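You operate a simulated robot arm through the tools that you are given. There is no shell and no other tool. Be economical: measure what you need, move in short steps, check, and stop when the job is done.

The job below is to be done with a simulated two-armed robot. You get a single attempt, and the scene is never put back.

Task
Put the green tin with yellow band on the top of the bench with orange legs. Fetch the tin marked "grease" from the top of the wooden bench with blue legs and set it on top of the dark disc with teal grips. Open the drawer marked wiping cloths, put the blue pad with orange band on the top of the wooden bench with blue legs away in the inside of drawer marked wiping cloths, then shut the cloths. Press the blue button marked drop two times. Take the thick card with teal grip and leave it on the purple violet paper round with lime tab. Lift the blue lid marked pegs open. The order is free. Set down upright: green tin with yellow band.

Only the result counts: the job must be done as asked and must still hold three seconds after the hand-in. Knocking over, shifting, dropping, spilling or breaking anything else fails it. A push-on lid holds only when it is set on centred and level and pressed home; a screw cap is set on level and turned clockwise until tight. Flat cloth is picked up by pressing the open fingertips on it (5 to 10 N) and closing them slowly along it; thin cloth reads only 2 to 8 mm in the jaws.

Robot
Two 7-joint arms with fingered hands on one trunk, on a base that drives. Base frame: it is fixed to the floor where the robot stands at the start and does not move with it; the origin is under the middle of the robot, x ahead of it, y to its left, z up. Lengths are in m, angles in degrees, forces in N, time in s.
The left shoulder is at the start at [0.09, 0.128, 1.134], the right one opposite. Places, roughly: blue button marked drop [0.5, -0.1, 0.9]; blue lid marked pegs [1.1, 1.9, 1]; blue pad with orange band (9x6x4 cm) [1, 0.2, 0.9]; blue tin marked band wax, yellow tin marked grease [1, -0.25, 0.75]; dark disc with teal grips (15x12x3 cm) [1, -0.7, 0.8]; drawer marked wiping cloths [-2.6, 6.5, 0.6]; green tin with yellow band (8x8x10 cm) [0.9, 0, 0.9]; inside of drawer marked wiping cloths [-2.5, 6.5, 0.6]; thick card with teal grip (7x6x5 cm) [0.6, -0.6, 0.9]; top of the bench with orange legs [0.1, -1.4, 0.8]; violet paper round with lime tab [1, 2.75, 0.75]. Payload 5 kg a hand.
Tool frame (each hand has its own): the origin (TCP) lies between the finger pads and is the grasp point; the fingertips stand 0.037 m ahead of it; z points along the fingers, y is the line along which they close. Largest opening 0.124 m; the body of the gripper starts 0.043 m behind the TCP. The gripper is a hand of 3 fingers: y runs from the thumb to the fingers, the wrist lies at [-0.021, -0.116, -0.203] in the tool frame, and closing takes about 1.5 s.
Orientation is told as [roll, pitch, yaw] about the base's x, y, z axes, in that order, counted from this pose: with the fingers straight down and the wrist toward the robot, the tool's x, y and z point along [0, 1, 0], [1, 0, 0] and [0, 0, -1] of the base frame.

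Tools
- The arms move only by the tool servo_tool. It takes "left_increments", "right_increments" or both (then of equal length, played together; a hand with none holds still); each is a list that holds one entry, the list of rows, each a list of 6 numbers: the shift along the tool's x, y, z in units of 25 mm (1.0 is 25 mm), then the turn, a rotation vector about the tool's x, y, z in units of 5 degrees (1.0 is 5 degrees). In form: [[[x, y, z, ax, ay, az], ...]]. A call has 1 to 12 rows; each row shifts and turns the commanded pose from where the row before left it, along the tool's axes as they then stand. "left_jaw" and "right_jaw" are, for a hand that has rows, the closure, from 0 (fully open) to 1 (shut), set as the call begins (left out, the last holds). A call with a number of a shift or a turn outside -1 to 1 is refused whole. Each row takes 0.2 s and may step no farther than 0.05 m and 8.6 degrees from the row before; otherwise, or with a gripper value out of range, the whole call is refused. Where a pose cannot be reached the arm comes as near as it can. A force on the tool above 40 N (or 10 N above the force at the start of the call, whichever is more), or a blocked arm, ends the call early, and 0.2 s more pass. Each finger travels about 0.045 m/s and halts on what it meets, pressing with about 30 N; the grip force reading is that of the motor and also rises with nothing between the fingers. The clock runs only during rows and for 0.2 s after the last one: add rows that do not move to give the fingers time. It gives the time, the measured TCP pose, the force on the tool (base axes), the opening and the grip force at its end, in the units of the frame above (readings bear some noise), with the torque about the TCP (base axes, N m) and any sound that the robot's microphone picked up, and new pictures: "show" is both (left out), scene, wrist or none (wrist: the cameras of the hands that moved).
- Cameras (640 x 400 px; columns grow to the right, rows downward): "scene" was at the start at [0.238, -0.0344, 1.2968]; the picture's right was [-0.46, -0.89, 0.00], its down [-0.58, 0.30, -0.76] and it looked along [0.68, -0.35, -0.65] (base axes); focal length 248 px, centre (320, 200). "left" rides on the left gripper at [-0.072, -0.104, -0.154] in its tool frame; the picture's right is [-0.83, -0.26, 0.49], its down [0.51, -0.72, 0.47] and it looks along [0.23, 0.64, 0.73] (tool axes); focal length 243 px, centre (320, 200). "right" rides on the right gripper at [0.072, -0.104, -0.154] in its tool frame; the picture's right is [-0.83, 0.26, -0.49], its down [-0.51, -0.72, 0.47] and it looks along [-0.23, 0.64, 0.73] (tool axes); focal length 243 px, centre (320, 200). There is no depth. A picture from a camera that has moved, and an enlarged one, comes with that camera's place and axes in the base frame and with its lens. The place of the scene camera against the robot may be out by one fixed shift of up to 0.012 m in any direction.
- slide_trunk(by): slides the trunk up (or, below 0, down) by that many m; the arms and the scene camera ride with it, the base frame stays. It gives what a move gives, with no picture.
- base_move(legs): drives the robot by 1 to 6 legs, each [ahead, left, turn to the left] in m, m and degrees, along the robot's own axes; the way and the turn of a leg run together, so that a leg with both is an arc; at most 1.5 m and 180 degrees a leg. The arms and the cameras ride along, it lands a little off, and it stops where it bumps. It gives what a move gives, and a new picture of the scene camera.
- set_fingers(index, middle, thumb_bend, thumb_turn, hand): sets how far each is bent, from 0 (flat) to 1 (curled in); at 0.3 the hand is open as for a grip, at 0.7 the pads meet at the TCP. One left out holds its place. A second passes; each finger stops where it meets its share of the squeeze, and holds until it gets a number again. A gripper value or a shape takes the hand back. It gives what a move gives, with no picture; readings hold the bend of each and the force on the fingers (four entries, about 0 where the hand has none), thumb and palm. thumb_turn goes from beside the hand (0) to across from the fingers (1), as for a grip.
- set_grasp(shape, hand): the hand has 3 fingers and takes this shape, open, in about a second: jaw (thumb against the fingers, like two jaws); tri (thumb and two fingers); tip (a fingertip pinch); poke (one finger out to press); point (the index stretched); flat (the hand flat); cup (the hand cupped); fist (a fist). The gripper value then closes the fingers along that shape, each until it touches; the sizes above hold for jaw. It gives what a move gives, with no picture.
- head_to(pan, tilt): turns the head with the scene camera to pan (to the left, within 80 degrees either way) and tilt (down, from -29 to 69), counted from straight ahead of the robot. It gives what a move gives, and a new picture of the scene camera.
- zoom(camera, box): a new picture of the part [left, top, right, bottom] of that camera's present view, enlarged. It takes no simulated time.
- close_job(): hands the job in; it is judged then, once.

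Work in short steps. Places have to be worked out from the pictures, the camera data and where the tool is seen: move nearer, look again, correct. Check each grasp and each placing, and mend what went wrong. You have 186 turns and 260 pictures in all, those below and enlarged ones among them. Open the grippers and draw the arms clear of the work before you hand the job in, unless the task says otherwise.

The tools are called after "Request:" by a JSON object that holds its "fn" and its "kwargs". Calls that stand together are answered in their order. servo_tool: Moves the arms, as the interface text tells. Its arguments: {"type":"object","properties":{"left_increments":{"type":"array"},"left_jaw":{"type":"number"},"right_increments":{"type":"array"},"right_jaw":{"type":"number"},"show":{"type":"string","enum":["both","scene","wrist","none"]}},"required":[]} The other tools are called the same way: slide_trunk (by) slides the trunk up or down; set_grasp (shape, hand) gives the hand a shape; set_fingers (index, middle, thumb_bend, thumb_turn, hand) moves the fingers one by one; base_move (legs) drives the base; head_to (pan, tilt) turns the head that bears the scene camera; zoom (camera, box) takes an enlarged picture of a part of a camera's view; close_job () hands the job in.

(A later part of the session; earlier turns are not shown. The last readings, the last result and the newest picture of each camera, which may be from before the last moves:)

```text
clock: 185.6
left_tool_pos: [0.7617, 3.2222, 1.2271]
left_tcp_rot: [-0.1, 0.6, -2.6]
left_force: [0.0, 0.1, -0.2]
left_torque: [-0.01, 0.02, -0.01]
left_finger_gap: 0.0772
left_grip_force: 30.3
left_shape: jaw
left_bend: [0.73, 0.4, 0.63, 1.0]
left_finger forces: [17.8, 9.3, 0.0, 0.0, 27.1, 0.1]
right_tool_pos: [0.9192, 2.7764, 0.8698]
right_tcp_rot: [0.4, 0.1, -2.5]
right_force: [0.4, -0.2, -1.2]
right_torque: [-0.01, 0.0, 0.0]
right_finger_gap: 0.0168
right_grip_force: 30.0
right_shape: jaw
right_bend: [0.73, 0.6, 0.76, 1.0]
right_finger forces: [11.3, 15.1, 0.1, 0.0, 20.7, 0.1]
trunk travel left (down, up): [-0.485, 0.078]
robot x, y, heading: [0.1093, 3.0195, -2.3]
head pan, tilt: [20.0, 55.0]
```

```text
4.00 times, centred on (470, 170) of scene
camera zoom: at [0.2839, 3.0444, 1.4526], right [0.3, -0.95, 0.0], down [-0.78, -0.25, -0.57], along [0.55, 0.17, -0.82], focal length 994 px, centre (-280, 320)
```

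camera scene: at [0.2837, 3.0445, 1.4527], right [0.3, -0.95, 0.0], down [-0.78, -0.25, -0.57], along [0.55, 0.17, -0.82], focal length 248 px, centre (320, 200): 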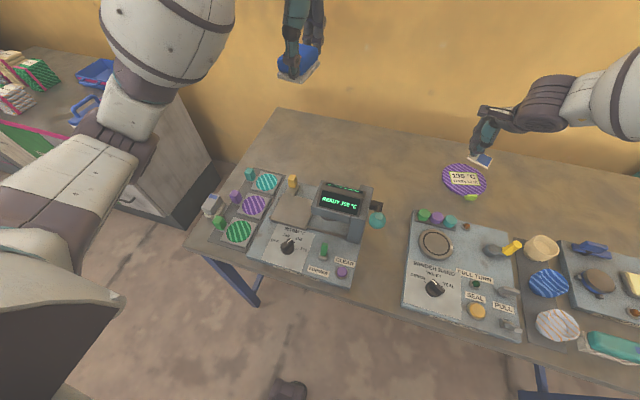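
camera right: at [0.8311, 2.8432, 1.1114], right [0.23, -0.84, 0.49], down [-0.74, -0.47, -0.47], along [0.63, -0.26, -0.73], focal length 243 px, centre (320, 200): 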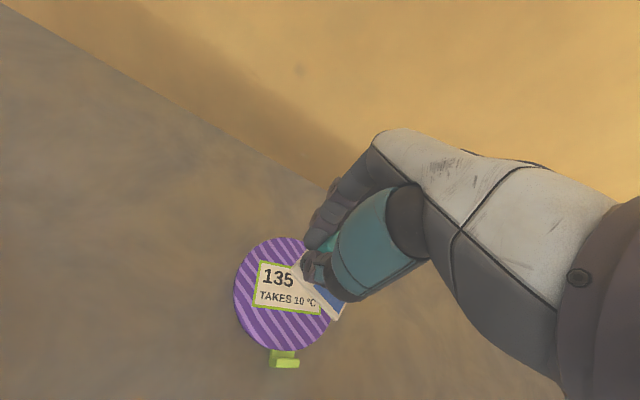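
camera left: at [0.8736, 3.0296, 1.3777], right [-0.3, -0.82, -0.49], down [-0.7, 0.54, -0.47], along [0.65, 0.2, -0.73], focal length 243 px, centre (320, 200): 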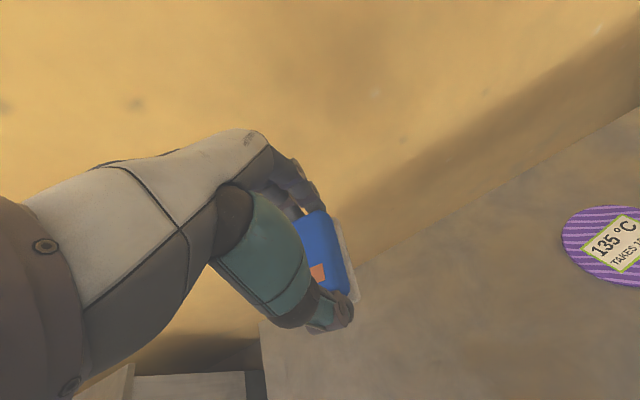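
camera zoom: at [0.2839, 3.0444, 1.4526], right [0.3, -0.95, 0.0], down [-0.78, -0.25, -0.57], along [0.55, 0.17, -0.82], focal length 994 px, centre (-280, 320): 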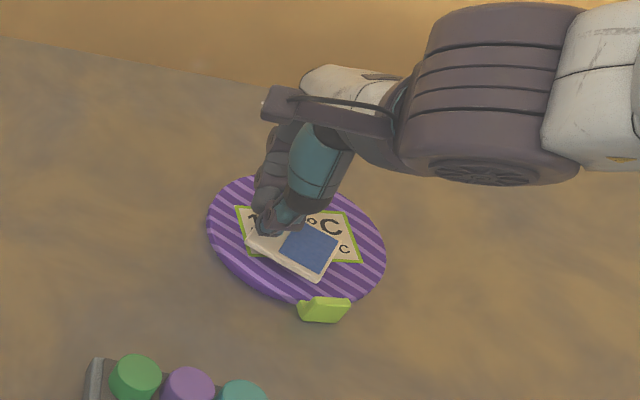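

Still just above. Continue.

Request:
{"fn": "servo_tool", "kwargs": {"right_increments": [[[0, 0, 0.12, 0, 0, 0], [0, 0, 0.12, 0, 0, 0], [0, 0, 0, 0, 0, 0]]], "show": "none"}}

Request:
{"fn": "servo_tool", "kwargs": {"right_increments": [[[0, 0, 0.12, 0, 0, 0], [0, 0, 0, 0, 0, 0]]], "show": "none"}}

Request:
{"fn": "zoom", "kwargs": {"camera": "scene", "box": [410, 120, 530, 220]}}

```text
clock: 186.4
left_tool_pos: [0.7613, 3.2222, 1.2289]
left_tcp_rot: [-0.1, 0.6, -2.5]
left_force: [-0.2, -0.4, -0.5]
left_torque: [-0.01, -0.02, 0.0]
left_finger_gap: 0.0773
left_grip_force: 30.1
left_shape: jaw
left_bend: [0.73, 0.4, 0.63, 1.0]
left_finger forces: [17.8, 9.2, 0.0, 0.0, 27.1, 0.0]
right_tool_pos: [0.9183, 2.7751, 0.8641]
right_tcp_rot: [0.3, -0.2, -2.4]
right_force: [0.7, 0.2, 0.2]
right_torque: [0.0, -0.03, 0.0]
right_finger_gap: 0.0169
right_grip_force: 30.1
right_shape: jaw
right_bend: [0.73, 0.6, 0.76, 1.0]
right_finger forces: [11.1, 15.2, 0.0, 0.0, 20.7, 0.1]
trunk travel left (down, up): [-0.485, 0.078]
robot x, y, heading: [0.1074, 3.0212, -2.6]
head pan, tilt: [20.0, 55.0]
```

```text
clock: 187.0
left_tool_pos: [0.7625, 3.2232, 1.2264]
left_tcp_rot: [-0.1, 0.5, -2.7]
left_force: [-0.5, 0.3, -0.2]
left_torque: [0.0, -0.01, 0.02]
left_finger_gap: 0.0773
left_grip_force: 29.8
left_shape: jaw
left_bend: [0.73, 0.4, 0.63, 1.0]
left_finger forces: [17.8, 9.3, 0.0, 0.0, 27.1, 0.1]
right_tool_pos: [0.918, 2.7758, 0.8616]
right_tcp_rot: [0.2, -0.2, -2.4]
right_force: [0.9, 0.0, 1.5]
right_torque: [-0.1, 0.02, -0.01]
right_finger_gap: 0.0169
right_grip_force: 30.2
right_shape: jaw
right_bend: [0.73, 0.6, 0.76, 1.0]
right_finger forces: [11.5, 15.7, 0.0, 0.1, 21.0, 0.0]
trunk travel left (down, up): [-0.485, 0.078]
robot x, y, heading: [0.1104, 3.0187, -2.7]
head pan, tilt: [20.0, 55.0]
```

```text
4.00 times, centred on (470, 170) of scene
camera zoom: at [0.2837, 3.0446, 1.4527], right [0.3, -0.95, 0.0], down [-0.78, -0.25, -0.57], along [0.55, 0.17, -0.82], focal length 994 px, centre (-280, 320)
```

zoom: 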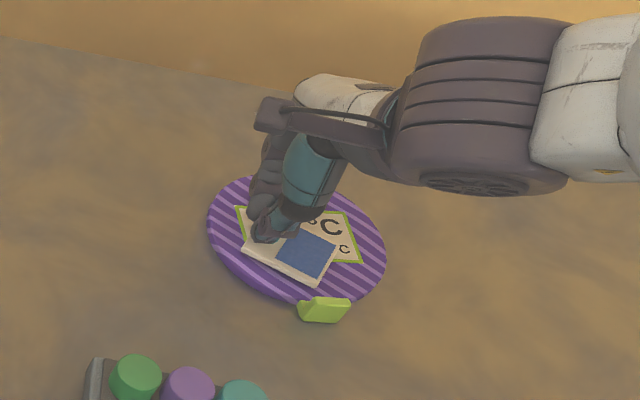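

Touching (contact force appears). Press 2 mm more and open partly, as in the pre-grasp.

Request:
{"fn": "servo_tool", "kwargs": {"right_increments": [[[0, 0, 0.06, 0, 0, 0], [0, 0, 0, 0, 0, 0]]], "show": "none"}}

Request:
{"fn": "servo_tool", "kwargs": {"right_increments": [[[0, 0, 0, 0, 0, 0], [0, 0, 0, 0, 0, 0], [0, 0, 0, 0, 0, 0], [0, 0, 0, 0, 0, 0], [0, 0, 0, 0, 0, 0], [0, 0, 0, 0, 0, 0]]], "right_jaw": 0.4, "show": "none"}}

Request:
{"fn": "zoom", "kwargs": {"camera": "scene", "box": [410, 120, 530, 220]}}

Request:
{"fn": "zoom", "kwargs": {"camera": "right", "box": [200, 160, 420, 360]}}

```text
clock: 187.6
left_tool_pos: [0.7617, 3.2223, 1.2277]
left_tcp_rot: [0.0, 0.6, -2.6]
left_force: [-0.2, 0.1, -1.2]
left_torque: [-0.07, -0.03, 0.01]
left_finger_gap: 0.0772
left_grip_force: 30.4
left_shape: jaw
left_bend: [0.73, 0.4, 0.63, 1.0]
left_finger forces: [17.8, 9.3, 0.1, 0.1, 27.1, 0.0]
right_tool_pos: [0.9185, 2.7759, 0.8599]
right_tcp_rot: [0.2, -0.1, -2.4]
right_force: [0.3, 1.7, 5.5]
right_torque: [-0.13, -0.05, 0.06]
right_finger_gap: 0.0169
right_grip_force: 29.7
right_shape: jaw
right_bend: [0.73, 0.6, 0.76, 1.0]
right_finger forces: [12.0, 16.6, 0.0, 0.0, 22.6, 0.1]
trunk travel left (down, up): [-0.485, 0.078]
robot x, y, heading: [0.1057, 3.0225, -2.4]
head pan, tilt: [20.0, 55.0]
```

```text
clock: 189.0
left_tool_pos: [0.7629, 3.2216, 1.2264]
left_tcp_rot: [-0.1, 0.6, -2.8]
left_force: [-1.0, -0.4, 0.2]
left_torque: [-0.05, -0.02, -0.03]
left_finger_gap: 0.0772
left_grip_force: 29.9
left_shape: jaw
left_bend: [0.73, 0.4, 0.63, 1.0]
left_finger forces: [17.8, 9.3, 0.0, 0.0, 27.0, 0.1]
right_tool_pos: [0.9174, 2.7754, 0.8601]
right_tcp_rot: [0.3, 0.1, -2.5]
right_force: [0.0, 0.7, -0.3]
right_torque: [0.03, -0.05, -0.01]
right_finger_gap: 0.0739
right_grip_force: 0.1
right_shape: jaw
right_bend: [0.73, 0.41, 0.65, 1.0]
right_finger forces: [0.0, 0.0, 0.1, 0.1, 0.0, 0.1]
trunk travel left (down, up): [-0.485, 0.078]
robot x, y, heading: [0.1118, 3.0255, -2.6]
head pan, tilt: [20.0, 55.0]
```

```text
4.00 times, centred on (470, 170) of scene
camera zoom: at [0.2838, 3.0444, 1.4526], right [0.3, -0.95, 0.0], down [-0.78, -0.25, -0.57], along [0.55, 0.17, -0.82], focal length 994 px, centre (-280, 320)
```

zoom: 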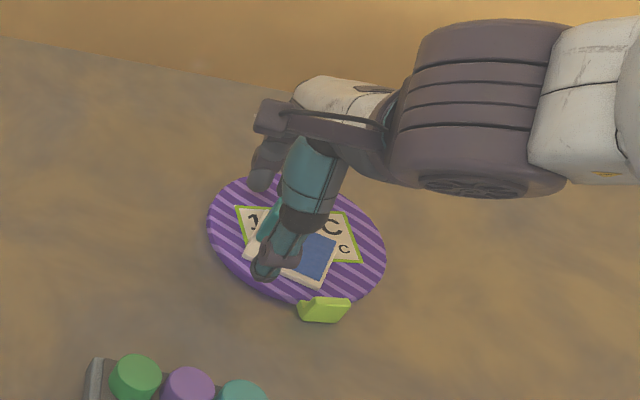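

```text
2.00 times, centred on (310, 260) of right
camera zoom: at [0.8156, 2.8509, 1.0132], right [0.23, -0.84, 0.49], down [-0.74, -0.47, -0.47], along [0.63, -0.26, -0.73], focal length 485 px, centre (340, 80)
```

zoom: 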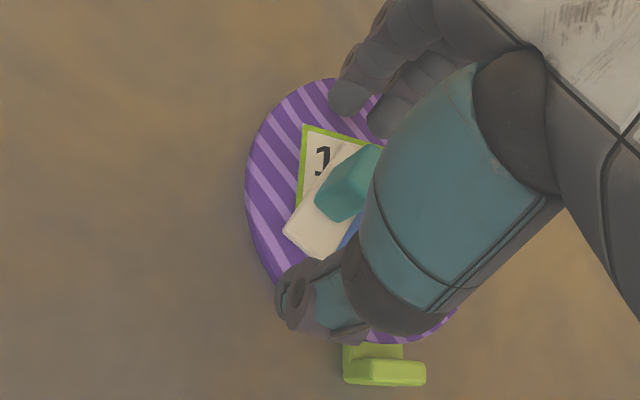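

Card released on the round. Raise the right hand straight up and check.

Request:
{"fn": "servo_tool", "kwargs": {"right_increments": [[[0, 0, -0.3, 0, 0, 0], [0, 0, -0.6, 0, 0, 0], [0, 0, -0.9, 0, 0, 0], [0, 0, -1, 0, 0, 0], [0, 0, -1, 0, 0, 0], [0, 0, -1, 0, 0, 0], [0, 0, -1, 0, 0, 0], [0, 0, -1, 0, 0, 0], [0, 0, -1, 0, 0, 0], [0, 0, -1, 0, 0, 0], [0, 0, 0, 0, 0, 0]]], "right_jaw": 0.4, "show": "none"}}

Request:
{"fn": "zoom", "kwargs": {"camera": "scene", "box": [410, 120, 530, 220]}}

```text
clock: 191.4
left_tool_pos: [0.7616, 3.2228, 1.2276]
left_tcp_rot: [-0.1, 0.6, -2.7]
left_force: [-0.5, 0.4, -0.8]
left_torque: [0.0, 0.02, -0.02]
left_finger_gap: 0.0775
left_grip_force: 30.0
left_shape: jaw
left_bend: [0.73, 0.4, 0.63, 1.0]
left_finger forces: [17.9, 9.3, 0.0, 0.0, 27.2, 0.1]
right_tool_pos: [0.9192, 2.775, 1.0795]
right_tcp_rot: [0.4, 0.0, -2.5]
right_force: [0.3, 0.2, 0.3]
right_torque: [0.01, -0.02, 0.02]
right_finger_gap: 0.0741
right_grip_force: 0.1
right_shape: jaw
right_bend: [0.73, 0.41, 0.65, 1.0]
right_finger forces: [0.1, 0.0, 0.0, 0.0, 0.0, 0.1]
trunk travel left (down, up): [-0.485, 0.078]
robot x, y, heading: [0.1084, 3.0212, -2.6]
head pan, tilt: [20.0, 55.0]
```

```text
4.00 times, centred on (470, 170) of scene
camera zoom: at [0.2844, 3.0443, 1.4525], right [0.3, -0.95, 0.0], down [-0.78, -0.25, -0.57], along [0.55, 0.17, -0.82], focal length 994 px, centre (-280, 320)
```

zoom: 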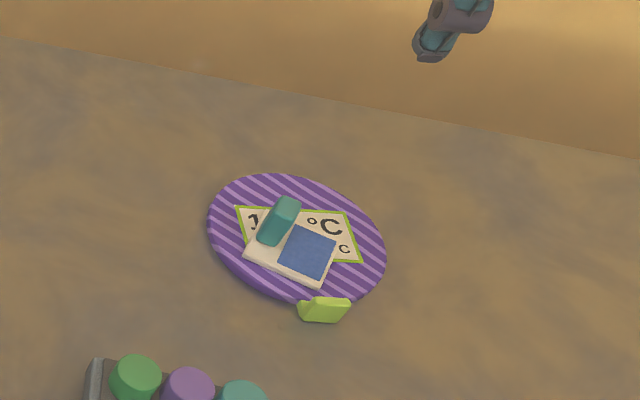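

Card is on the violet round. Now to the pegs box: back off, go right, and look.

Request:
{"fn": "base_move", "kwargs": {"legs": [[-0.3, 0, 2.5], [0, -0.92, 0]]}}

Request:
{"fn": "head_to", "kwargs": {"pan": -8, "tilt": 28}}

Request:
{"fn": "zoom", "kwargs": {"camera": "right", "box": [0, 0, 640, 400]}}

```text
clock: 201.5
left_tool_pos: [0.4503, 2.3261, 1.227]
left_tcp_rot: [-0.1, 0.6, -0.8]
left_force: [0.2, 0.5, -1.5]
left_torque: [0.0, -0.02, 0.01]
left_finger_gap: 0.0772
left_grip_force: 29.3
left_shape: jaw
left_bend: [0.73, 0.4, 0.63, 1.0]
left_finger forces: [17.8, 9.2, 0.1, 0.1, 27.2, 0.0]
right_tool_pos: [0.6221, 1.8832, 1.0807]
right_tcp_rot: [0.4, 0.0, -0.5]
right_force: [0.7, 0.5, 0.1]
right_torque: [-0.01, -0.01, 0.0]
right_finger_gap: 0.074
right_grip_force: 0.0
right_shape: jaw
right_bend: [0.73, 0.41, 0.65, 1.0]
right_finger forces: [0.0, 0.1, 0.0, 0.1, 0.0, 0.1]
trunk travel left (down, up): [-0.485, 0.078]
robot x, y, heading: [-0.1996, 2.1047, -0.7]
head pan, tilt: [20.0, 55.0]
camera scene: at [-0.0223, 2.1322, 1.4526], right [0.33, -0.94, 0.0], down [-0.77, -0.27, -0.57], along [0.54, 0.19, -0.82], focal length 248 px, centre (320, 200)
```

scene: 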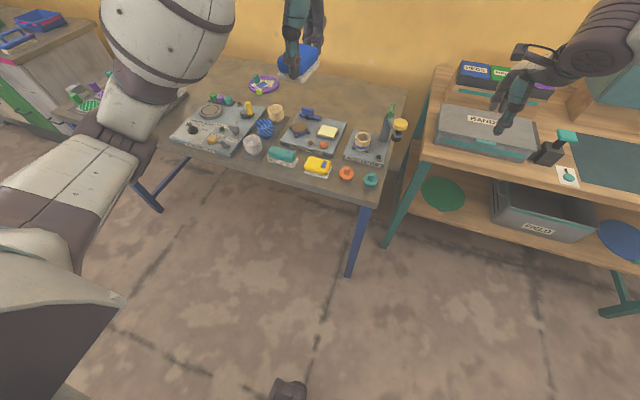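

```text
clock: 202.5
left_tool_pos: [0.4495, 2.3255, 1.2285]
left_tcp_rot: [-0.2, 0.6, -0.8]
left_force: [0.4, 0.2, -0.6]
left_torque: [-0.04, -0.01, 0.01]
left_finger_gap: 0.0771
left_grip_force: 30.3
left_shape: jaw
left_bend: [0.73, 0.4, 0.63, 1.0]
left_finger forces: [17.8, 9.3, 0.0, 0.0, 27.1, 0.0]
right_tool_pos: [0.6215, 1.8825, 1.08]
right_tcp_rot: [0.3, 0.0, -0.5]
right_force: [-0.1, -0.6, -0.5]
right_torque: [-0.01, -0.04, 0.01]
right_finger_gap: 0.0738
right_grip_force: 0.1
right_shape: jaw
right_bend: [0.73, 0.41, 0.65, 1.0]
right_finger forces: [0.0, 0.0, 0.1, 0.1, 0.0, 0.0]
trunk travel left (down, up): [-0.485, 0.078]
robot x, y, heading: [-0.2016, 2.1059, -0.6]
head pan, tilt: [-8.0, 28.0]
camera scene: at [0.0, 2.0945, 1.4917], right [-0.15, -0.99, 0.0], down [-0.47, 0.07, -0.88], along [0.87, -0.13, -0.47], focal length 248 px, centre (320, 200)
```

scene: 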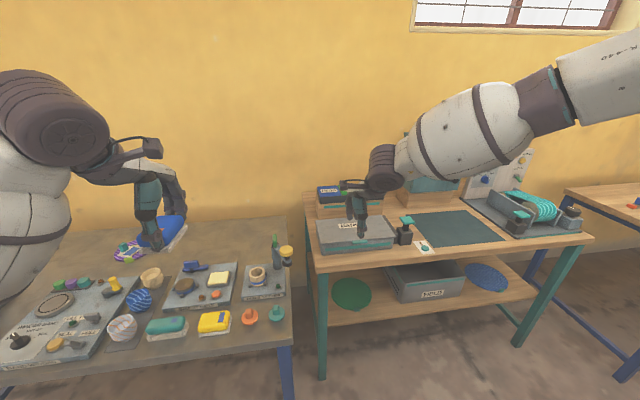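

```text
1.00 times, centred on (320, 200) of right (not enlarged: the box is as wide or as high as the picture)
camera zoom: at [0.5158, 1.955, 1.2333], right [0.25, -0.83, 0.49], down [-0.73, -0.5, -0.47], along [0.64, -0.23, -0.73], focal length 243 px, centre (320, 200)
```

zoom: 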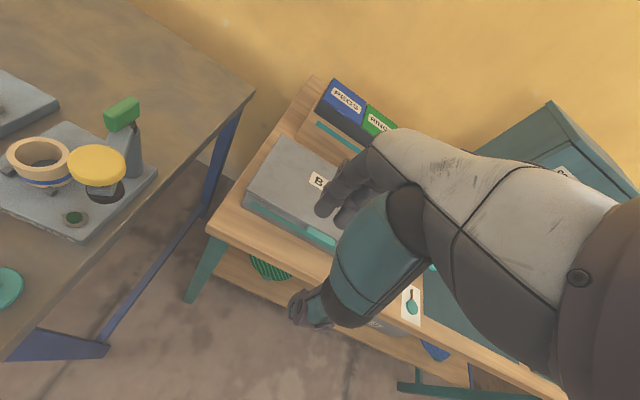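

Request:
{"fn": "zoom", "kwargs": {"camera": "right", "box": [240, 60, 460, 200]}}

Request:
{"fn": "servo_tool", "kwargs": {"right_increments": [[[-1, -0.5, -0.5, 0, 0, 0], [-1, -0.5, -0.5, 0, 0, 0], [-1, -0.5, -0.5, 0, 0, 0], [-1, -0.5, -0.5, 0, 0, 0], [-1, -0.5, -0.5, 0, 0, 0], [-1, -0.5, -0.5, 0, 0, 0], [-1, -0.5, -0.5, 0, 0, 0], [-1, -0.5, -0.5, 0, 0, 0], [0, 0, 0, 0, 0, 0]]], "show": "none"}}

Request:
{"fn": "zoom", "kwargs": {"camera": "scene", "box": [290, 160, 450, 260]}}

```text
2.86 times, centred on (350, 130) of right
camera zoom: at [0.5158, 1.955, 1.2333], right [0.25, -0.83, 0.49], down [-0.73, -0.5, -0.47], along [0.64, -0.23, -0.73], focal length 693 px, centre (234, 400)
```

zoom: 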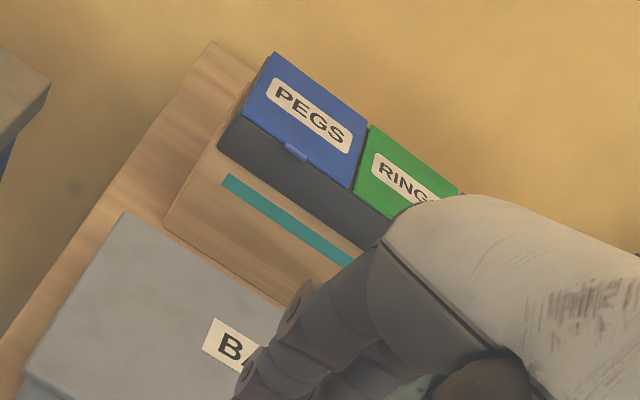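

```text
clock: 204.5
left_tool_pos: [0.45, 2.3283, 1.2259]
left_tcp_rot: [-0.1, 0.8, -0.8]
left_force: [-0.7, 0.6, 0.1]
left_torque: [0.0, -0.04, 0.0]
left_finger_gap: 0.0773
left_grip_force: 29.7
left_shape: jaw
left_bend: [0.73, 0.4, 0.63, 1.0]
left_finger forces: [17.8, 9.3, 0.1, 0.0, 27.1, 0.1]
right_tool_pos: [0.5197, 1.6842, 1.1785]
right_tcp_rot: [0.2, 0.1, -0.5]
right_force: [0.3, 0.0, -0.1]
right_torque: [-0.05, 0.0, 0.03]
right_finger_gap: 0.0743
right_grip_force: 0.2
right_shape: jaw
right_bend: [0.73, 0.41, 0.65, 1.0]
right_finger forces: [0.0, 0.0, 0.0, 0.0, 0.1, 0.0]
trunk travel left (down, up): [-0.485, 0.078]
robot x, y, heading: [-0.1965, 2.1069, -0.6]
head pan, tilt: [-8.0, 28.0]
```

```text
4.00 times, centred on (370, 210) of scene
camera zoom: at [0.0007, 2.0953, 1.4917], right [-0.15, -0.99, 0.0], down [-0.46, 0.07, -0.88], along [0.87, -0.13, -0.47], focal length 994 px, centre (120, 160)
```

zoom: 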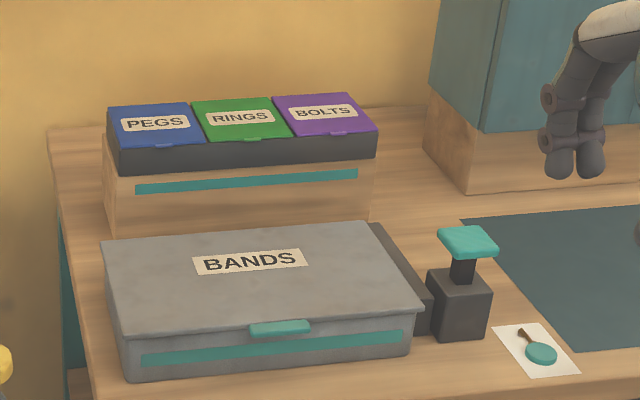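

The PEGS lid has a front tab at roughly (0.94,1.90,0.995), hinge at the back. Plan: pitch the right hand ~45° forward and hook the thumb under the tab. Drive closer first.

Request:
{"fn": "base_move", "kwargs": {"legs": [[0.3, 0.05, 0.6]]}}

Request:
{"fn": "zoom", "kwargs": {"camera": "right", "box": [0, 0, 640, 400]}}

Request:
{"fn": "zoom", "kwargs": {"camera": "scene", "box": [280, 140, 440, 260]}}

```text
clock: 206.5
left_tool_pos: [0.7433, 2.3804, 1.2294]
left_tcp_rot: [-0.2, 0.5, -0.2]
left_force: [0.2, -0.7, -0.5]
left_torque: [-0.01, -0.01, 0.02]
left_finger_gap: 0.0772
left_grip_force: 30.0
left_shape: jaw
left_bend: [0.73, 0.4, 0.63, 1.0]
left_finger forces: [17.7, 9.3, 0.0, 0.0, 27.1, 0.1]
right_tool_pos: [0.818, 1.7388, 1.1787]
right_tcp_rot: [0.3, -0.2, 0.1]
right_force: [-0.5, -0.5, 0.2]
right_torque: [0.0, -0.03, 0.03]
right_finger_gap: 0.074
right_grip_force: 0.1
right_shape: jaw
right_bend: [0.73, 0.41, 0.65, 1.0]
right_finger forces: [0.0, 0.0, 0.1, 0.0, 0.0, 0.0]
trunk travel left (down, up): [-0.485, 0.078]
robot x, y, heading: [0.1001, 2.1567, -0.2]
head pan, tilt: [-8.0, 28.0]
camera scene: at [0.2955, 2.144, 1.4923], right [-0.14, -0.99, 0.0], down [-0.46, 0.07, -0.88], along [0.88, -0.12, -0.47], focal length 248 px, centre (320, 200)
```

scene: 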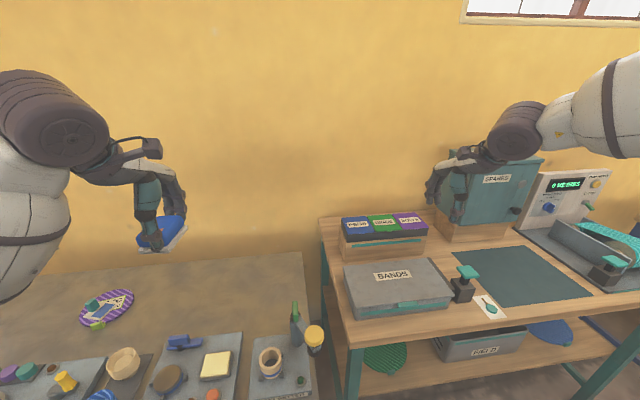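

```text
1.00 times, centred on (320, 200) of right (not enlarged: the box is as wide or as high as the picture)
camera zoom: at [0.7121, 1.8091, 1.3335], right [0.26, -0.83, 0.49], down [-0.72, -0.51, -0.48], along [0.64, -0.23, -0.73], focal length 243 px, centre (320, 200)
```

zoom: 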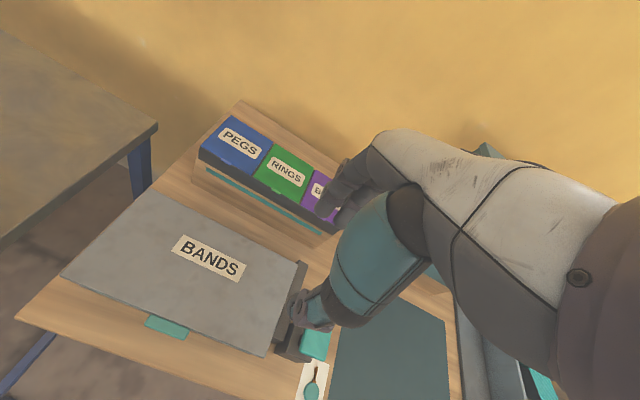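

```text
3.33 times, centred on (360, 200) of scene
camera zoom: at [0.2955, 2.144, 1.4923], right [-0.14, -0.99, 0.0], down [-0.46, 0.07, -0.88], along [0.88, -0.12, -0.47], focal length 828 px, centre (187, 200)
```

zoom: 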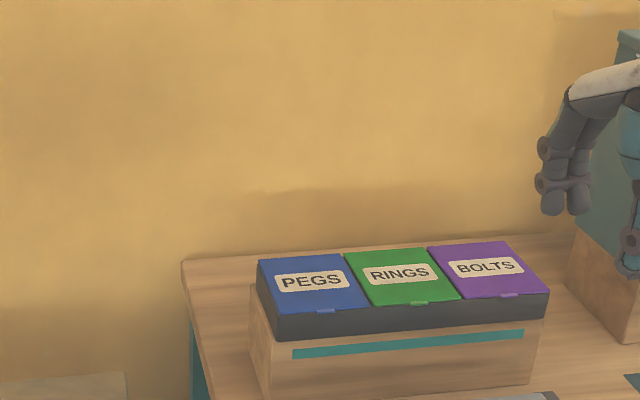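

Request:
{"fn": "zoom", "kwargs": {"camera": "right", "box": [170, 90, 330, 190]}}

```text
4.00 times, centred on (250, 140) of right
camera zoom: at [0.7121, 1.8091, 1.3335], right [0.26, -0.83, 0.49], down [-0.72, -0.51, -0.48], along [0.64, -0.23, -0.73], focal length 970 px, centre (600, 440)
```

zoom: 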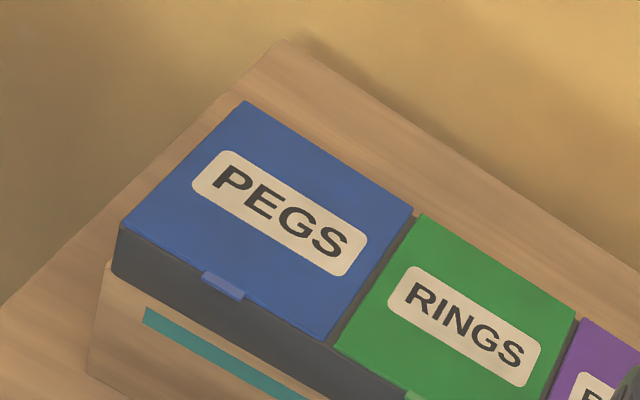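

Lid: x 0.98–1.08, y 1.83–1.926, tab at ≈(0.975,1.88,0.985). Pitch the right hand 50° forward in place.

Request:
{"fn": "servo_tool", "kwargs": {"right_increments": [[[0, 0, 0, -1, 0, 0], [0, 0, 0, -1, 0, 0], [0, 0, 0, -1, 0, 0], [0, 0, 0, -1, 0, 0], [0, 0, 0, -1, 0, 0], [0, 0, 0, -1, 0, 0], [0, 0, 0, -1, 0, 0], [0, 0, 0, -1, 0, 0], [0, 0, 0, -1, 0, 0], [0, 0, 0, -1, 0, 0], [0, 0, 0, 0, 0, 0]]], "right_jaw": 0, "show": "scene"}}

Request:
{"fn": "set_fingers", "kwargs": {"hand": "right", "index": 0.1, "middle": 0.1, "thumb_bend": 0.7, "thumb_turn": 1}}

Request:
{"fn": "zoom", "kwargs": {"camera": "scene", "box": [380, 120, 540, 240]}}

Request:
{"fn": "zoom", "kwargs": {"camera": "right", "box": [0, 0, 640, 400]}}

```text
clock: 208.9
left_tool_pos: [0.7453, 2.3804, 1.2273]
left_tcp_rot: [-0.1, 0.6, -0.3]
left_force: [0.4, 0.3, -1.1]
left_torque: [0.0, 0.02, 0.0]
left_finger_gap: 0.0774
left_grip_force: 30.1
left_shape: jaw
left_bend: [0.73, 0.4, 0.63, 1.0]
left_finger forces: [17.8, 9.3, 0.0, 0.0, 27.0, 0.1]
right_tool_pos: [0.8199, 1.7386, 1.1791]
right_tcp_rot: [0.3, -35.1, 0.0]
right_force: [0.1, 0.0, -0.6]
right_torque: [0.03, -0.01, 0.0]
right_finger_gap: 0.1238
right_grip_force: 0.1
right_shape: jaw
right_bend: [0.3, 0.3, 0.3, 0.98]
right_finger forces: [0.0, 0.0, 0.0, 0.1, 0.0, 0.0]
right hand out of reach, approached as far as the arm can: row 8, 9, 10
trunk travel left (down, up): [-0.485, 0.078]
robot x, y, heading: [0.1001, 2.1513, -0.3]
head pan, tilt: [-8.0, 28.0]
camera scene: at [0.298, 2.1445, 1.4918], right [-0.14, -0.99, 0.0], down [-0.46, 0.07, -0.88], along [0.87, -0.12, -0.47], focal length 248 px, centre (320, 200)
```

scene: 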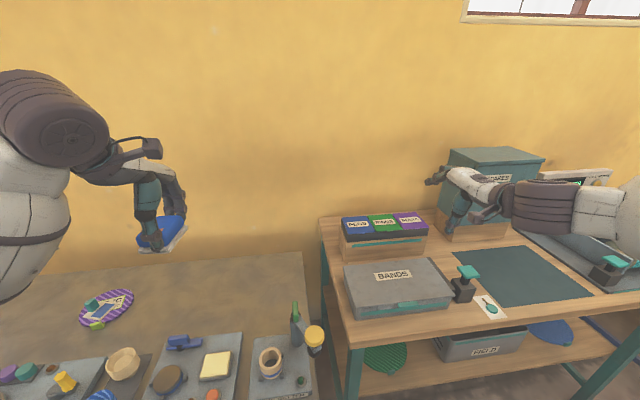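

```text
clock: 209.9
left_tool_pos: [0.7454, 2.381, 1.2271]
left_tcp_rot: [-0.1, 0.6, -0.2]
left_force: [-0.2, 0.6, 0.1]
left_torque: [0.01, 0.03, 0.0]
left_finger_gap: 0.0775
left_grip_force: 30.0
left_shape: jaw
left_bend: [0.73, 0.4, 0.63, 1.0]
left_finger forces: [17.8, 9.3, 0.0, 0.0, 27.2, 0.0]
right_tool_pos: [0.8203, 1.7386, 1.1782]
right_tcp_rot: [0.2, -35.1, -0.1]
right_force: [0.1, -0.6, 0.3]
right_torque: [-0.01, 0.01, 0.02]
right_finger_gap: 0.1037
right_grip_force: 0.1
right_shape: fingers
right_bend: [0.1, 0.1, 0.7, 1.0]
right_finger forces: [0.0, 0.1, 0.0, 0.0, 0.0, 0.0]
trunk travel left (down, up): [-0.485, 0.078]
robot x, y, heading: [0.1016, 2.1503, -0.0]
head pan, tilt: [-8.0, 28.0]
```

```text
3.33 times, centred on (460, 180) of scene
camera zoom: at [0.298, 2.1444, 1.4918], right [-0.14, -0.99, 0.0], down [-0.46, 0.07, -0.88], along [0.87, -0.12, -0.47], focal length 828 px, centre (-147, 267)
```

zoom: 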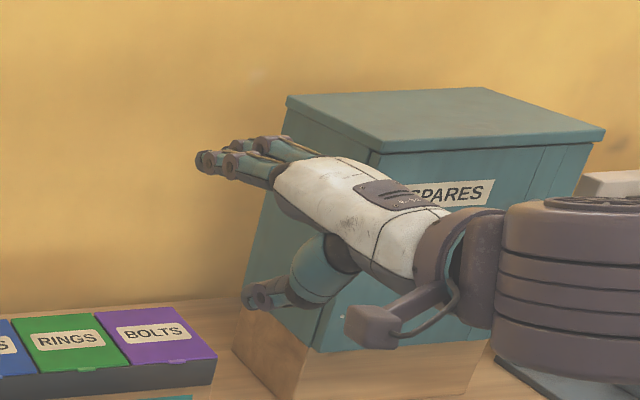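

```text
1.00 times, centred on (320, 200) of right (not enlarged: the box is as wide or as high as the picture)
camera zoom: at [0.6449, 1.81, 1.2447], right [-0.07, -0.83, 0.55], down [-0.32, -0.5, -0.8], along [0.95, -0.23, -0.23], focal length 243 px, centre (320, 200)
```

zoom: 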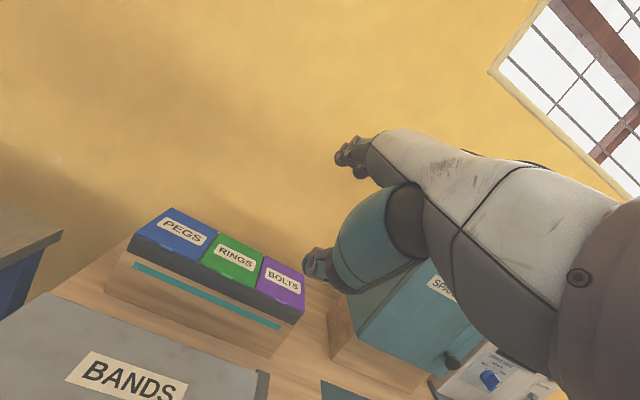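

Pitch stopped at -35°. Try curling the thumb fully so its tip points forward/up, and look.

Request:
{"fn": "set_fingers", "kwargs": {"hand": "right", "thumb_bend": 0.95, "index": 0.2, "middle": 0.2}}

Request:
{"fn": "zoom", "kwargs": {"camera": "scene", "box": [420, 140, 520, 220]}}

Request:
{"fn": "zoom", "kwargs": {"camera": "right", "box": [260, 100, 460, 320]}}

Request:
{"fn": "zoom", "kwargs": {"camera": "left", "box": [0, 0, 640, 400]}}

```text
clock: 210.9
left_tool_pos: [0.7453, 2.3795, 1.2274]
left_tcp_rot: [-0.1, 0.6, -0.3]
left_force: [0.0, 0.1, -0.7]
left_torque: [-0.02, 0.0, 0.02]
left_finger_gap: 0.0772
left_grip_force: 29.7
left_shape: jaw
left_bend: [0.73, 0.4, 0.63, 1.0]
left_finger forces: [17.7, 9.3, 0.0, 0.0, 27.1, 0.1]
right_tool_pos: [0.8207, 1.7384, 1.1788]
right_tcp_rot: [0.3, -35.0, -0.2]
right_force: [0.3, -0.6, 0.7]
right_torque: [0.0, -0.01, 0.04]
right_finger_gap: 0.043
right_grip_force: 0.1
right_shape: fingers
right_bend: [0.2, 0.2, 0.95, 1.0]
right_finger forces: [0.0, 0.0, 0.0, 0.1, 0.1, 0.1]
trunk travel left (down, up): [-0.485, 0.078]
robot x, y, heading: [0.1018, 2.1551, -0.2]
head pan, tilt: [-8.0, 28.0]
```

```text
5.00 times, centred on (470, 180) of scene
camera zoom: at [0.298, 2.1444, 1.4918], right [-0.14, -0.99, 0.0], down [-0.46, 0.07, -0.88], along [0.87, -0.12, -0.47], focal length 1242 px, centre (-430, 300)
```

zoom: 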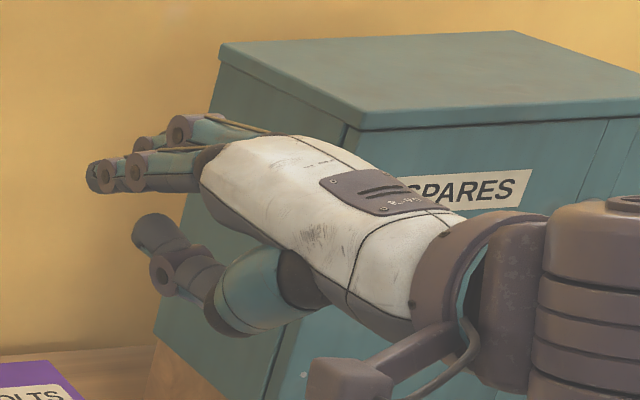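

```text
1.82 times, centred on (360, 210) of right
camera zoom: at [0.6449, 1.81, 1.2447], right [-0.07, -0.83, 0.55], down [-0.32, -0.5, -0.8], along [0.95, -0.23, -0.23], focal length 441 px, centre (247, 182)
```

zoom: 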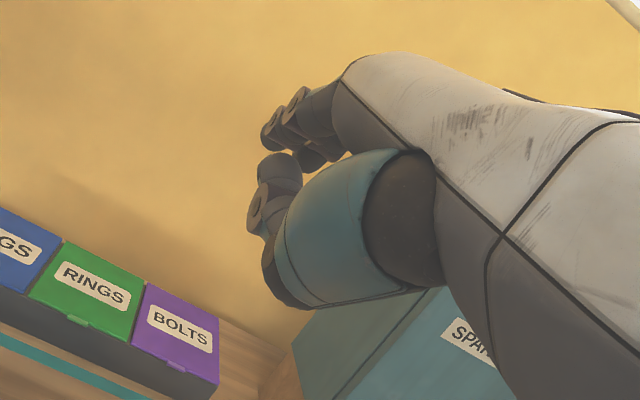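

```text
1.00 times, centred on (320, 200) of left (not enlarged: the box is as wide or as high as the picture)
camera zoom: at [0.6433, 2.3081, 1.3819], right [-0.27, -0.83, -0.49], down [-0.72, 0.51, -0.46], along [0.63, 0.23, -0.74], focal length 243 px, centre (320, 200)
```

zoom: 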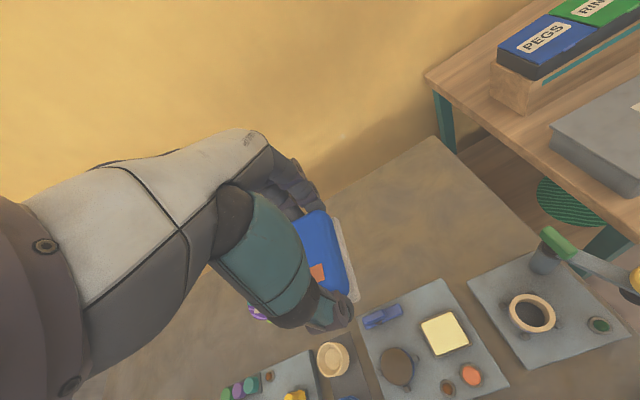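

With the thumb curled to ~0.72 its tip sits just below/ahead of the TCP, giving clearance over the BANDS box. Set that and drive 0.08 forward; then bring the hand in front of the tab.

Request:
{"fn": "set_fingers", "kwargs": {"hand": "right", "thumb_bend": 0.74, "index": 0.2, "middle": 0.2}}

Request:
{"fn": "base_move", "kwargs": {"legs": [[0.08, 0, 0]]}}

Request:
{"fn": "servo_tool", "kwargs": {"right_increments": [[[0.8, -0.5, 0, 0, 0, 0], [0.8, -0.4, 0.5, 0, 0, 0], [0.8, -0.3, 0.6, 0, 0, 0], [0.8, 0, 0.6, 0, 0, 0], [0.8, 0, 0.6, 0, 0, 0], [0.8, 0, 0.6, 0, 0, 0], [0.6, 0, 0, 0, 0, 0], [0, 0, 0, 0, 0, 0]]]}}

```text
clock: 211.9
left_tool_pos: [0.7464, 2.3805, 1.2264]
left_tcp_rot: [-0.2, 0.7, -0.3]
left_force: [-0.6, -0.3, -0.6]
left_torque: [0.01, 0.0, 0.01]
left_finger_gap: 0.0775
left_grip_force: 29.8
left_shape: jaw
left_bend: [0.73, 0.4, 0.63, 1.0]
left_finger forces: [17.7, 9.3, 0.0, 0.1, 27.1, 0.0]
right_tool_pos: [0.8204, 1.738, 1.1791]
right_tcp_rot: [0.3, -35.0, -0.1]
right_force: [0.0, -0.2, -0.1]
right_torque: [0.0, -0.04, -0.01]
right_finger_gap: 0.0757
right_grip_force: 0.0
right_shape: fingers
right_bend: [0.2, 0.2, 0.74, 1.0]
right_finger forces: [0.0, 0.0, 0.0, 0.0, 0.0, 0.0]
trunk travel left (down, up): [-0.485, 0.078]
robot x, y, heading: [0.1034, 2.152, -0.3]
head pan, tilt: [-8.0, 28.0]
```

```text
clock: 213.0
left_tool_pos: [0.8194, 2.3798, 1.23]
left_tcp_rot: [-0.1, 0.4, -0.1]
left_force: [-0.5, 0.5, -0.7]
left_torque: [0.0, -0.02, 0.0]
left_finger_gap: 0.0773
left_grip_force: 29.7
left_shape: jaw
left_bend: [0.73, 0.4, 0.63, 1.0]
left_finger forces: [17.9, 9.4, 0.0, 0.0, 27.1, 0.0]
right_tool_pos: [0.8947, 1.7385, 1.1817]
right_tcp_rot: [0.5, -35.3, -0.1]
right_force: [-0.9, 0.0, 0.9]
right_torque: [-0.01, -0.01, 0.0]
right_finger_gap: 0.0758
right_grip_force: 0.1
right_shape: fingers
right_bend: [0.2, 0.2, 0.74, 1.0]
right_finger forces: [0.0, 0.0, 0.0, 0.0, 0.0, 0.0]
trunk travel left (down, up): [-0.485, 0.078]
robot x, y, heading: [0.1777, 2.1553, -0.2]
head pan, tilt: [-8.0, 28.0]
camera scene: at [0.3718, 2.1443, 1.4928], right [-0.14, -0.99, 0.0], down [-0.46, 0.07, -0.88], along [0.88, -0.12, -0.47], focal length 248 px, centre (320, 200)
```

scene: 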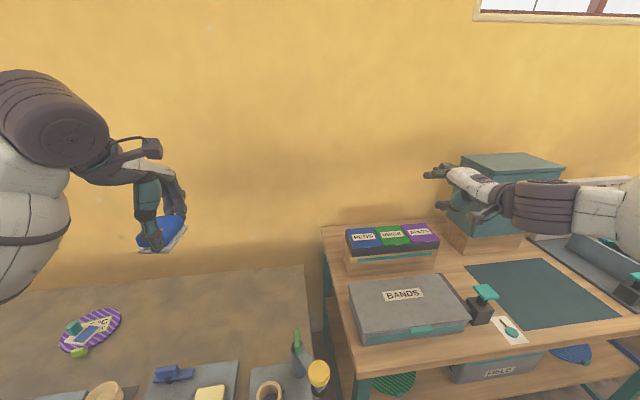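

```text
clock: 214.8
left_tool_pos: [0.8234, 2.3795, 1.2276]
left_tcp_rot: [0.0, 0.7, -0.3]
left_force: [0.6, -0.3, -0.6]
left_torque: [0.02, -0.04, -0.02]
left_finger_gap: 0.0775
left_grip_force: 30.0
left_shape: jaw
left_bend: [0.73, 0.4, 0.63, 1.0]
left_finger forces: [17.8, 9.3, 0.0, 0.0, 27.2, 0.0]
right_tool_pos: [0.9246, 1.8641, 1.1554]
right_tcp_rot: [0.4, -34.5, -0.2]
right_force: [-1.3, -0.1, -0.1]
right_torque: [0.03, 0.01, -0.02]
right_finger_gap: 0.0764
right_grip_force: 0.1
right_shape: fingers
right_bend: [0.2, 0.2, 0.74, 1.0]
right_finger forces: [0.1, 0.0, 0.1, 0.0, 0.0, 0.0]
right hand out of reach, approached as far as the arm can: row 3, 4, 5, 6, 7
trunk travel left (down, up): [-0.485, 0.078]
robot x, y, heading: [0.1793, 2.1516, -0.0]
head pan, tilt: [-8.0, 28.0]
camera scene: at [0.3766, 2.1432, 1.4918], right [-0.14, -0.99, 0.0], down [-0.46, 0.07, -0.88], along [0.87, -0.12, -0.47], focal length 248 px, centre (320, 200)
camera right: at [0.7494, 1.9349, 1.222], right [-0.06, -0.83, 0.55], down [-0.33, -0.5, -0.8], along [0.94, -0.23, -0.24], focal length 243 px, centre (320, 200)
```

scene: 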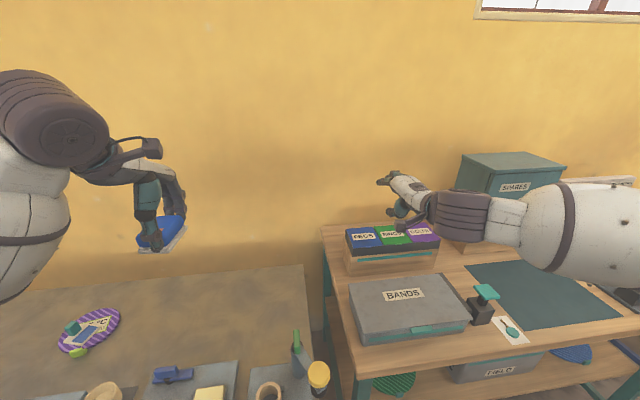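
right: 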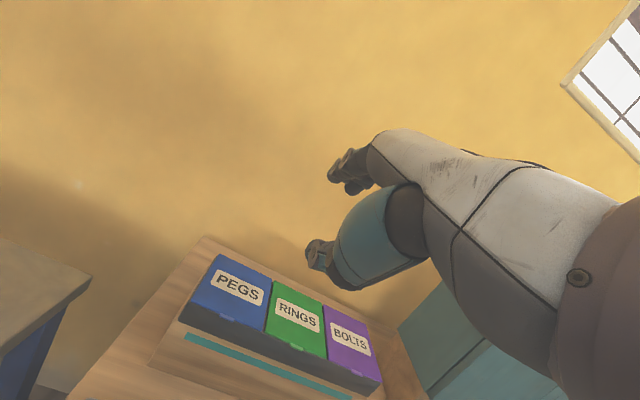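

The wrist limit binds because the shoulder is high. I'll back off the bench, lift the left hand, and lower the trunk so the right forearm can point up into a stronger forward pitch.

Request:
{"fn": "base_move", "kwargs": {"legs": [[-0.35, 0, 0]]}}

Request:
{"fn": "servo_tool", "kwargs": {"left_increments": [[[0, 0, -1, 0, 0, 0], [0, 0, -1, 0, 0, 0], [0, 0, -1, 0, 0, 0], [0, 0, -1, 0, 0, 0], [0, 0, -1, 0, 0, 0], [0, 0, 0, 0, 0, 0]]], "show": "none"}}

Request:
{"fn": "slide_trunk", "kwargs": {"by": -0.22}}

Request:
{"fn": "servo_tool", "kwargs": {"right_increments": [[[0, 0, 0, -1, 0, 0], [0, 0, 0, -1, 0, 0], [0, 0, 0, -1, 0, 0], [0, 0, 0, -1, 0, 0], [0, 0, 0, 0, 0, 0]]]}}

```text
clock: 217.1
left_tool_pos: [0.4781, 2.3777, 1.2265]
left_tcp_rot: [-0.1, 0.7, -0.6]
left_force: [0.1, 0.2, -0.3]
left_torque: [0.0, -0.04, 0.02]
left_finger_gap: 0.0774
left_grip_force: 30.0
left_shape: jaw
left_bend: [0.73, 0.4, 0.63, 1.0]
left_finger forces: [17.8, 9.3, 0.0, 0.1, 27.1, 0.1]
right_tool_pos: [0.576, 1.8624, 1.1539]
right_tcp_rot: [0.4, -34.4, -0.4]
right_force: [-0.2, -0.5, 0.2]
right_torque: [0.0, 0.0, -0.02]
right_finger_gap: 0.0763
right_grip_force: 0.0
right_shape: fingers
right_bend: [0.2, 0.2, 0.74, 1.0]
right_finger forces: [0.0, 0.0, 0.1, 0.0, 0.0, 0.0]
trunk travel left (down, up): [-0.485, 0.078]
robot x, y, heading: [-0.1681, 2.1534, -0.4]
head pan, tilt: [-8.0, 28.0]
camera scene: at [0.0299, 2.1446, 1.4915], right [-0.15, -0.99, 0.0], down [-0.47, 0.07, -0.88], along [0.87, -0.13, -0.47], focal length 248 px, centre (320, 200)
```

scene: 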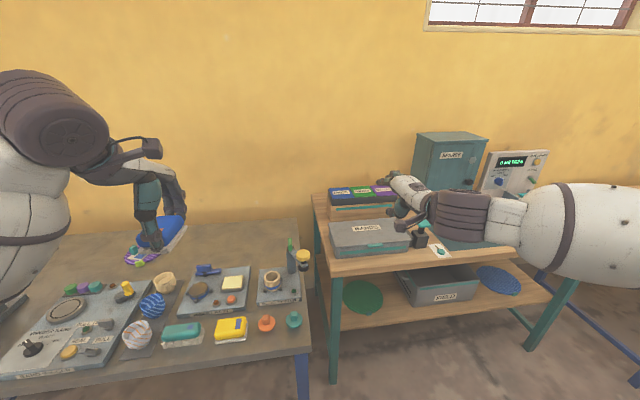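

```text
clock: 218.4
left_tool_pos: [0.4787, 2.3799, 1.3527]
left_tcp_rot: [-0.1, 0.6, -0.4]
left_force: [0.4, -1.1, -0.3]
left_torque: [-0.01, 0.01, -0.01]
left_finger_gap: 0.0772
left_grip_force: 30.4
left_shape: jaw
left_bend: [0.73, 0.4, 0.63, 1.0]
left_finger forces: [17.7, 9.3, 0.0, 0.1, 27.0, 0.1]
right_tool_pos: [0.5738, 1.8617, 1.1539]
right_tcp_rot: [0.3, -34.4, -0.4]
right_force: [-0.4, -0.9, -0.1]
right_torque: [-0.05, 0.01, 0.02]
right_finger_gap: 0.076
right_grip_force: 0.1
right_shape: fingers
right_bend: [0.2, 0.2, 0.74, 1.0]
right_finger forces: [0.0, 0.0, 0.0, 0.0, 0.0, 0.0]
trunk travel left (down, up): [-0.485, 0.078]
robot x, y, heading: [-0.1714, 2.1522, -0.3]
head pan, tilt: [-8.0, 28.0]
```

```text
clock: 220.8
left_tool_pos: [0.4783, 2.3782, 1.133]
left_tcp_rot: [0.0, 0.6, -0.7]
left_force: [-0.4, 0.8, -0.4]
left_torque: [-0.01, 0.0, 0.03]
left_finger_gap: 0.0773
left_grip_force: 30.0
left_shape: jaw
left_bend: [0.73, 0.4, 0.63, 1.0]
left_finger forces: [17.7, 9.3, 0.0, 0.0, 27.0, 0.1]
right_tool_pos: [0.5744, 1.8624, 0.9351]
right_tcp_rot: [0.3, -34.6, -0.5]
right_force: [0.4, -0.5, -0.4]
right_torque: [-0.01, 0.01, -0.01]
right_finger_gap: 0.0763
right_grip_force: 0.1
right_shape: fingers
right_bend: [0.2, 0.2, 0.74, 1.0]
right_finger forces: [0.0, 0.0, 0.1, 0.1, 0.0, 0.0]
trunk travel left (down, up): [-0.265, 0.298]
robot x, y, heading: [-0.1723, 2.1549, -0.4]
head pan, tilt: [-8.0, 28.0]
```

```text
clock: 222.0
left_tool_pos: [0.4782, 2.3779, 1.132]
left_tcp_rot: [-0.1, 0.6, -0.5]
left_force: [-0.2, 0.2, -1.2]
left_torque: [-0.02, 0.01, -0.02]
left_finger_gap: 0.0773
left_grip_force: 29.7
left_shape: jaw
left_bend: [0.73, 0.4, 0.63, 1.0]
left_finger forces: [17.7, 9.3, 0.0, 0.1, 27.0, 0.0]
right_tool_pos: [0.5743, 1.862, 0.9339]
right_tcp_rot: [0.4, -34.4, -0.5]
right_force: [0.4, 0.5, 0.2]
right_torque: [0.01, 0.01, 0.01]
right_finger_gap: 0.0762
right_grip_force: 0.1
right_shape: fingers
right_bend: [0.2, 0.2, 0.74, 1.0]
right_finger forces: [0.0, 0.0, 0.1, 0.1, 0.1, 0.1]
right hand out of reach, approached as far as the arm can: row 1, 2, 3, 4
trunk travel left (down, up): [-0.265, 0.298]
robot x, y, heading: [-0.1703, 2.1545, -0.5]
head pan, tilt: [-8.0, 28.0]
camera scene: at [0.0992, 2.1441, 1.2548], right [-0.15, -0.99, 0.0], down [-0.46, 0.07, -0.88], along [0.87, -0.13, -0.47], focal length 248 px, centre (320, 200)
camera right: at [0.3998, 1.934, 1.0023], right [-0.07, -0.83, 0.55], down [-0.33, -0.5, -0.8], along [0.94, -0.23, -0.24], focal length 243 px, centre (320, 200)
```

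scene: 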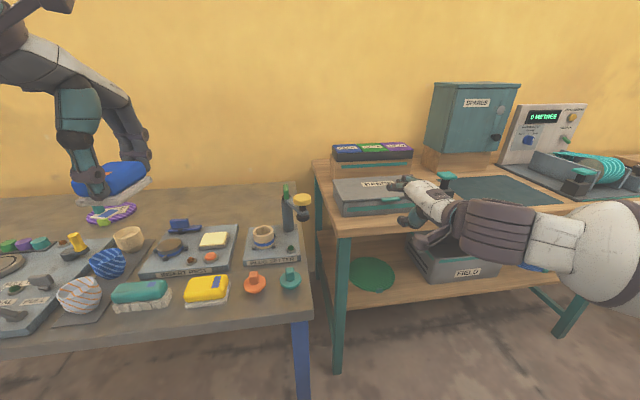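
right: 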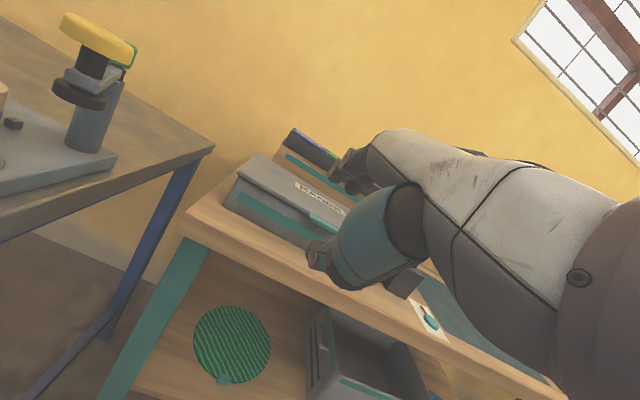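

The limit is relative to the shoulder, so test whether a higher hand relative to the shoulder allows more pitch: raise the right hand 0.2 and try pitching.

Request:
{"fn": "servo_tool", "kwargs": {"right_increments": [[[0, 0.565, -0.825, 0, 0, 0], [0, 0.565, -0.825, 0, 0, 0], [0, 0.565, -0.825, 0, 0, 0], [0, 0.565, -0.825, 0, 0, 0], [0, 0.565, -0.825, 0, 0, 0], [0, 0.565, -0.825, 0, 0, 0], [0, 0.565, -0.825, 0, 0, 0], [0, 0.565, -0.825, 0, 0, 0], [0, 0, 0, 0, 0, 0]]], "show": "none"}}

Request:
{"fn": "servo_tool", "kwargs": {"right_increments": [[[0, 0, 0, -1, 0, 0], [0, 0, 0, -1, 0, 0], [0, 0, 0, -1, 0, 0], [0, 0, 0, -1, 0, 0], [0, 0, 0, -1, 0, 0], [0, 0, 0, 0, 0, 0]]], "show": "none"}}

```text
clock: 224.0
left_tool_pos: [0.4794, 2.3769, 1.1318]
left_tcp_rot: [-0.1, 0.6, -0.6]
left_force: [-0.3, 0.5, -1.7]
left_torque: [-0.05, 0.02, -0.01]
left_finger_gap: 0.0771
left_grip_force: 30.6
left_shape: jaw
left_bend: [0.73, 0.4, 0.63, 1.0]
left_finger forces: [17.8, 9.3, 0.0, 0.0, 27.1, 0.1]
right_tool_pos: [0.5741, 1.8597, 1.1338]
right_tcp_rot: [0.4, -34.5, -0.4]
right_force: [0.8, 0.3, -0.9]
right_torque: [0.03, -0.01, 0.0]
right_finger_gap: 0.0761
right_grip_force: 0.0
right_shape: fingers
right_bend: [0.2, 0.2, 0.74, 1.0]
right_finger forces: [0.0, 0.0, 0.1, 0.0, 0.0, 0.0]
trunk travel left (down, up): [-0.265, 0.298]
robot x, y, heading: [-0.17, 2.1535, -0.4]
head pan, tilt: [-8.0, 28.0]
```

```text
clock: 225.4
left_tool_pos: [0.4779, 2.3775, 1.1324]
left_tcp_rot: [-0.2, 0.6, -0.6]
left_force: [0.4, -0.7, -0.4]
left_torque: [0.01, -0.02, 0.01]
left_finger_gap: 0.0772
left_grip_force: 30.4
left_shape: jaw
left_bend: [0.73, 0.4, 0.63, 1.0]
left_finger forces: [17.7, 9.3, 0.1, 0.0, 27.0, 0.0]
right_tool_pos: [0.5745, 1.8606, 1.1343]
right_tcp_rot: [0.5, -49.5, -0.5]
right_force: [-0.2, 0.5, -0.2]
right_torque: [-0.01, 0.03, 0.01]
right_finger_gap: 0.0765
right_grip_force: 0.0
right_shape: fingers
right_bend: [0.2, 0.2, 0.74, 1.0]
right_finger forces: [0.1, 0.1, 0.0, 0.0, 0.0, 0.0]
right hand out of reach, approached as far as the arm can: row 4, 5
trunk travel left (down, up): [-0.265, 0.298]
robot x, y, heading: [-0.1658, 2.1552, -0.4]
head pan, tilt: [-8.0, 28.0]
```

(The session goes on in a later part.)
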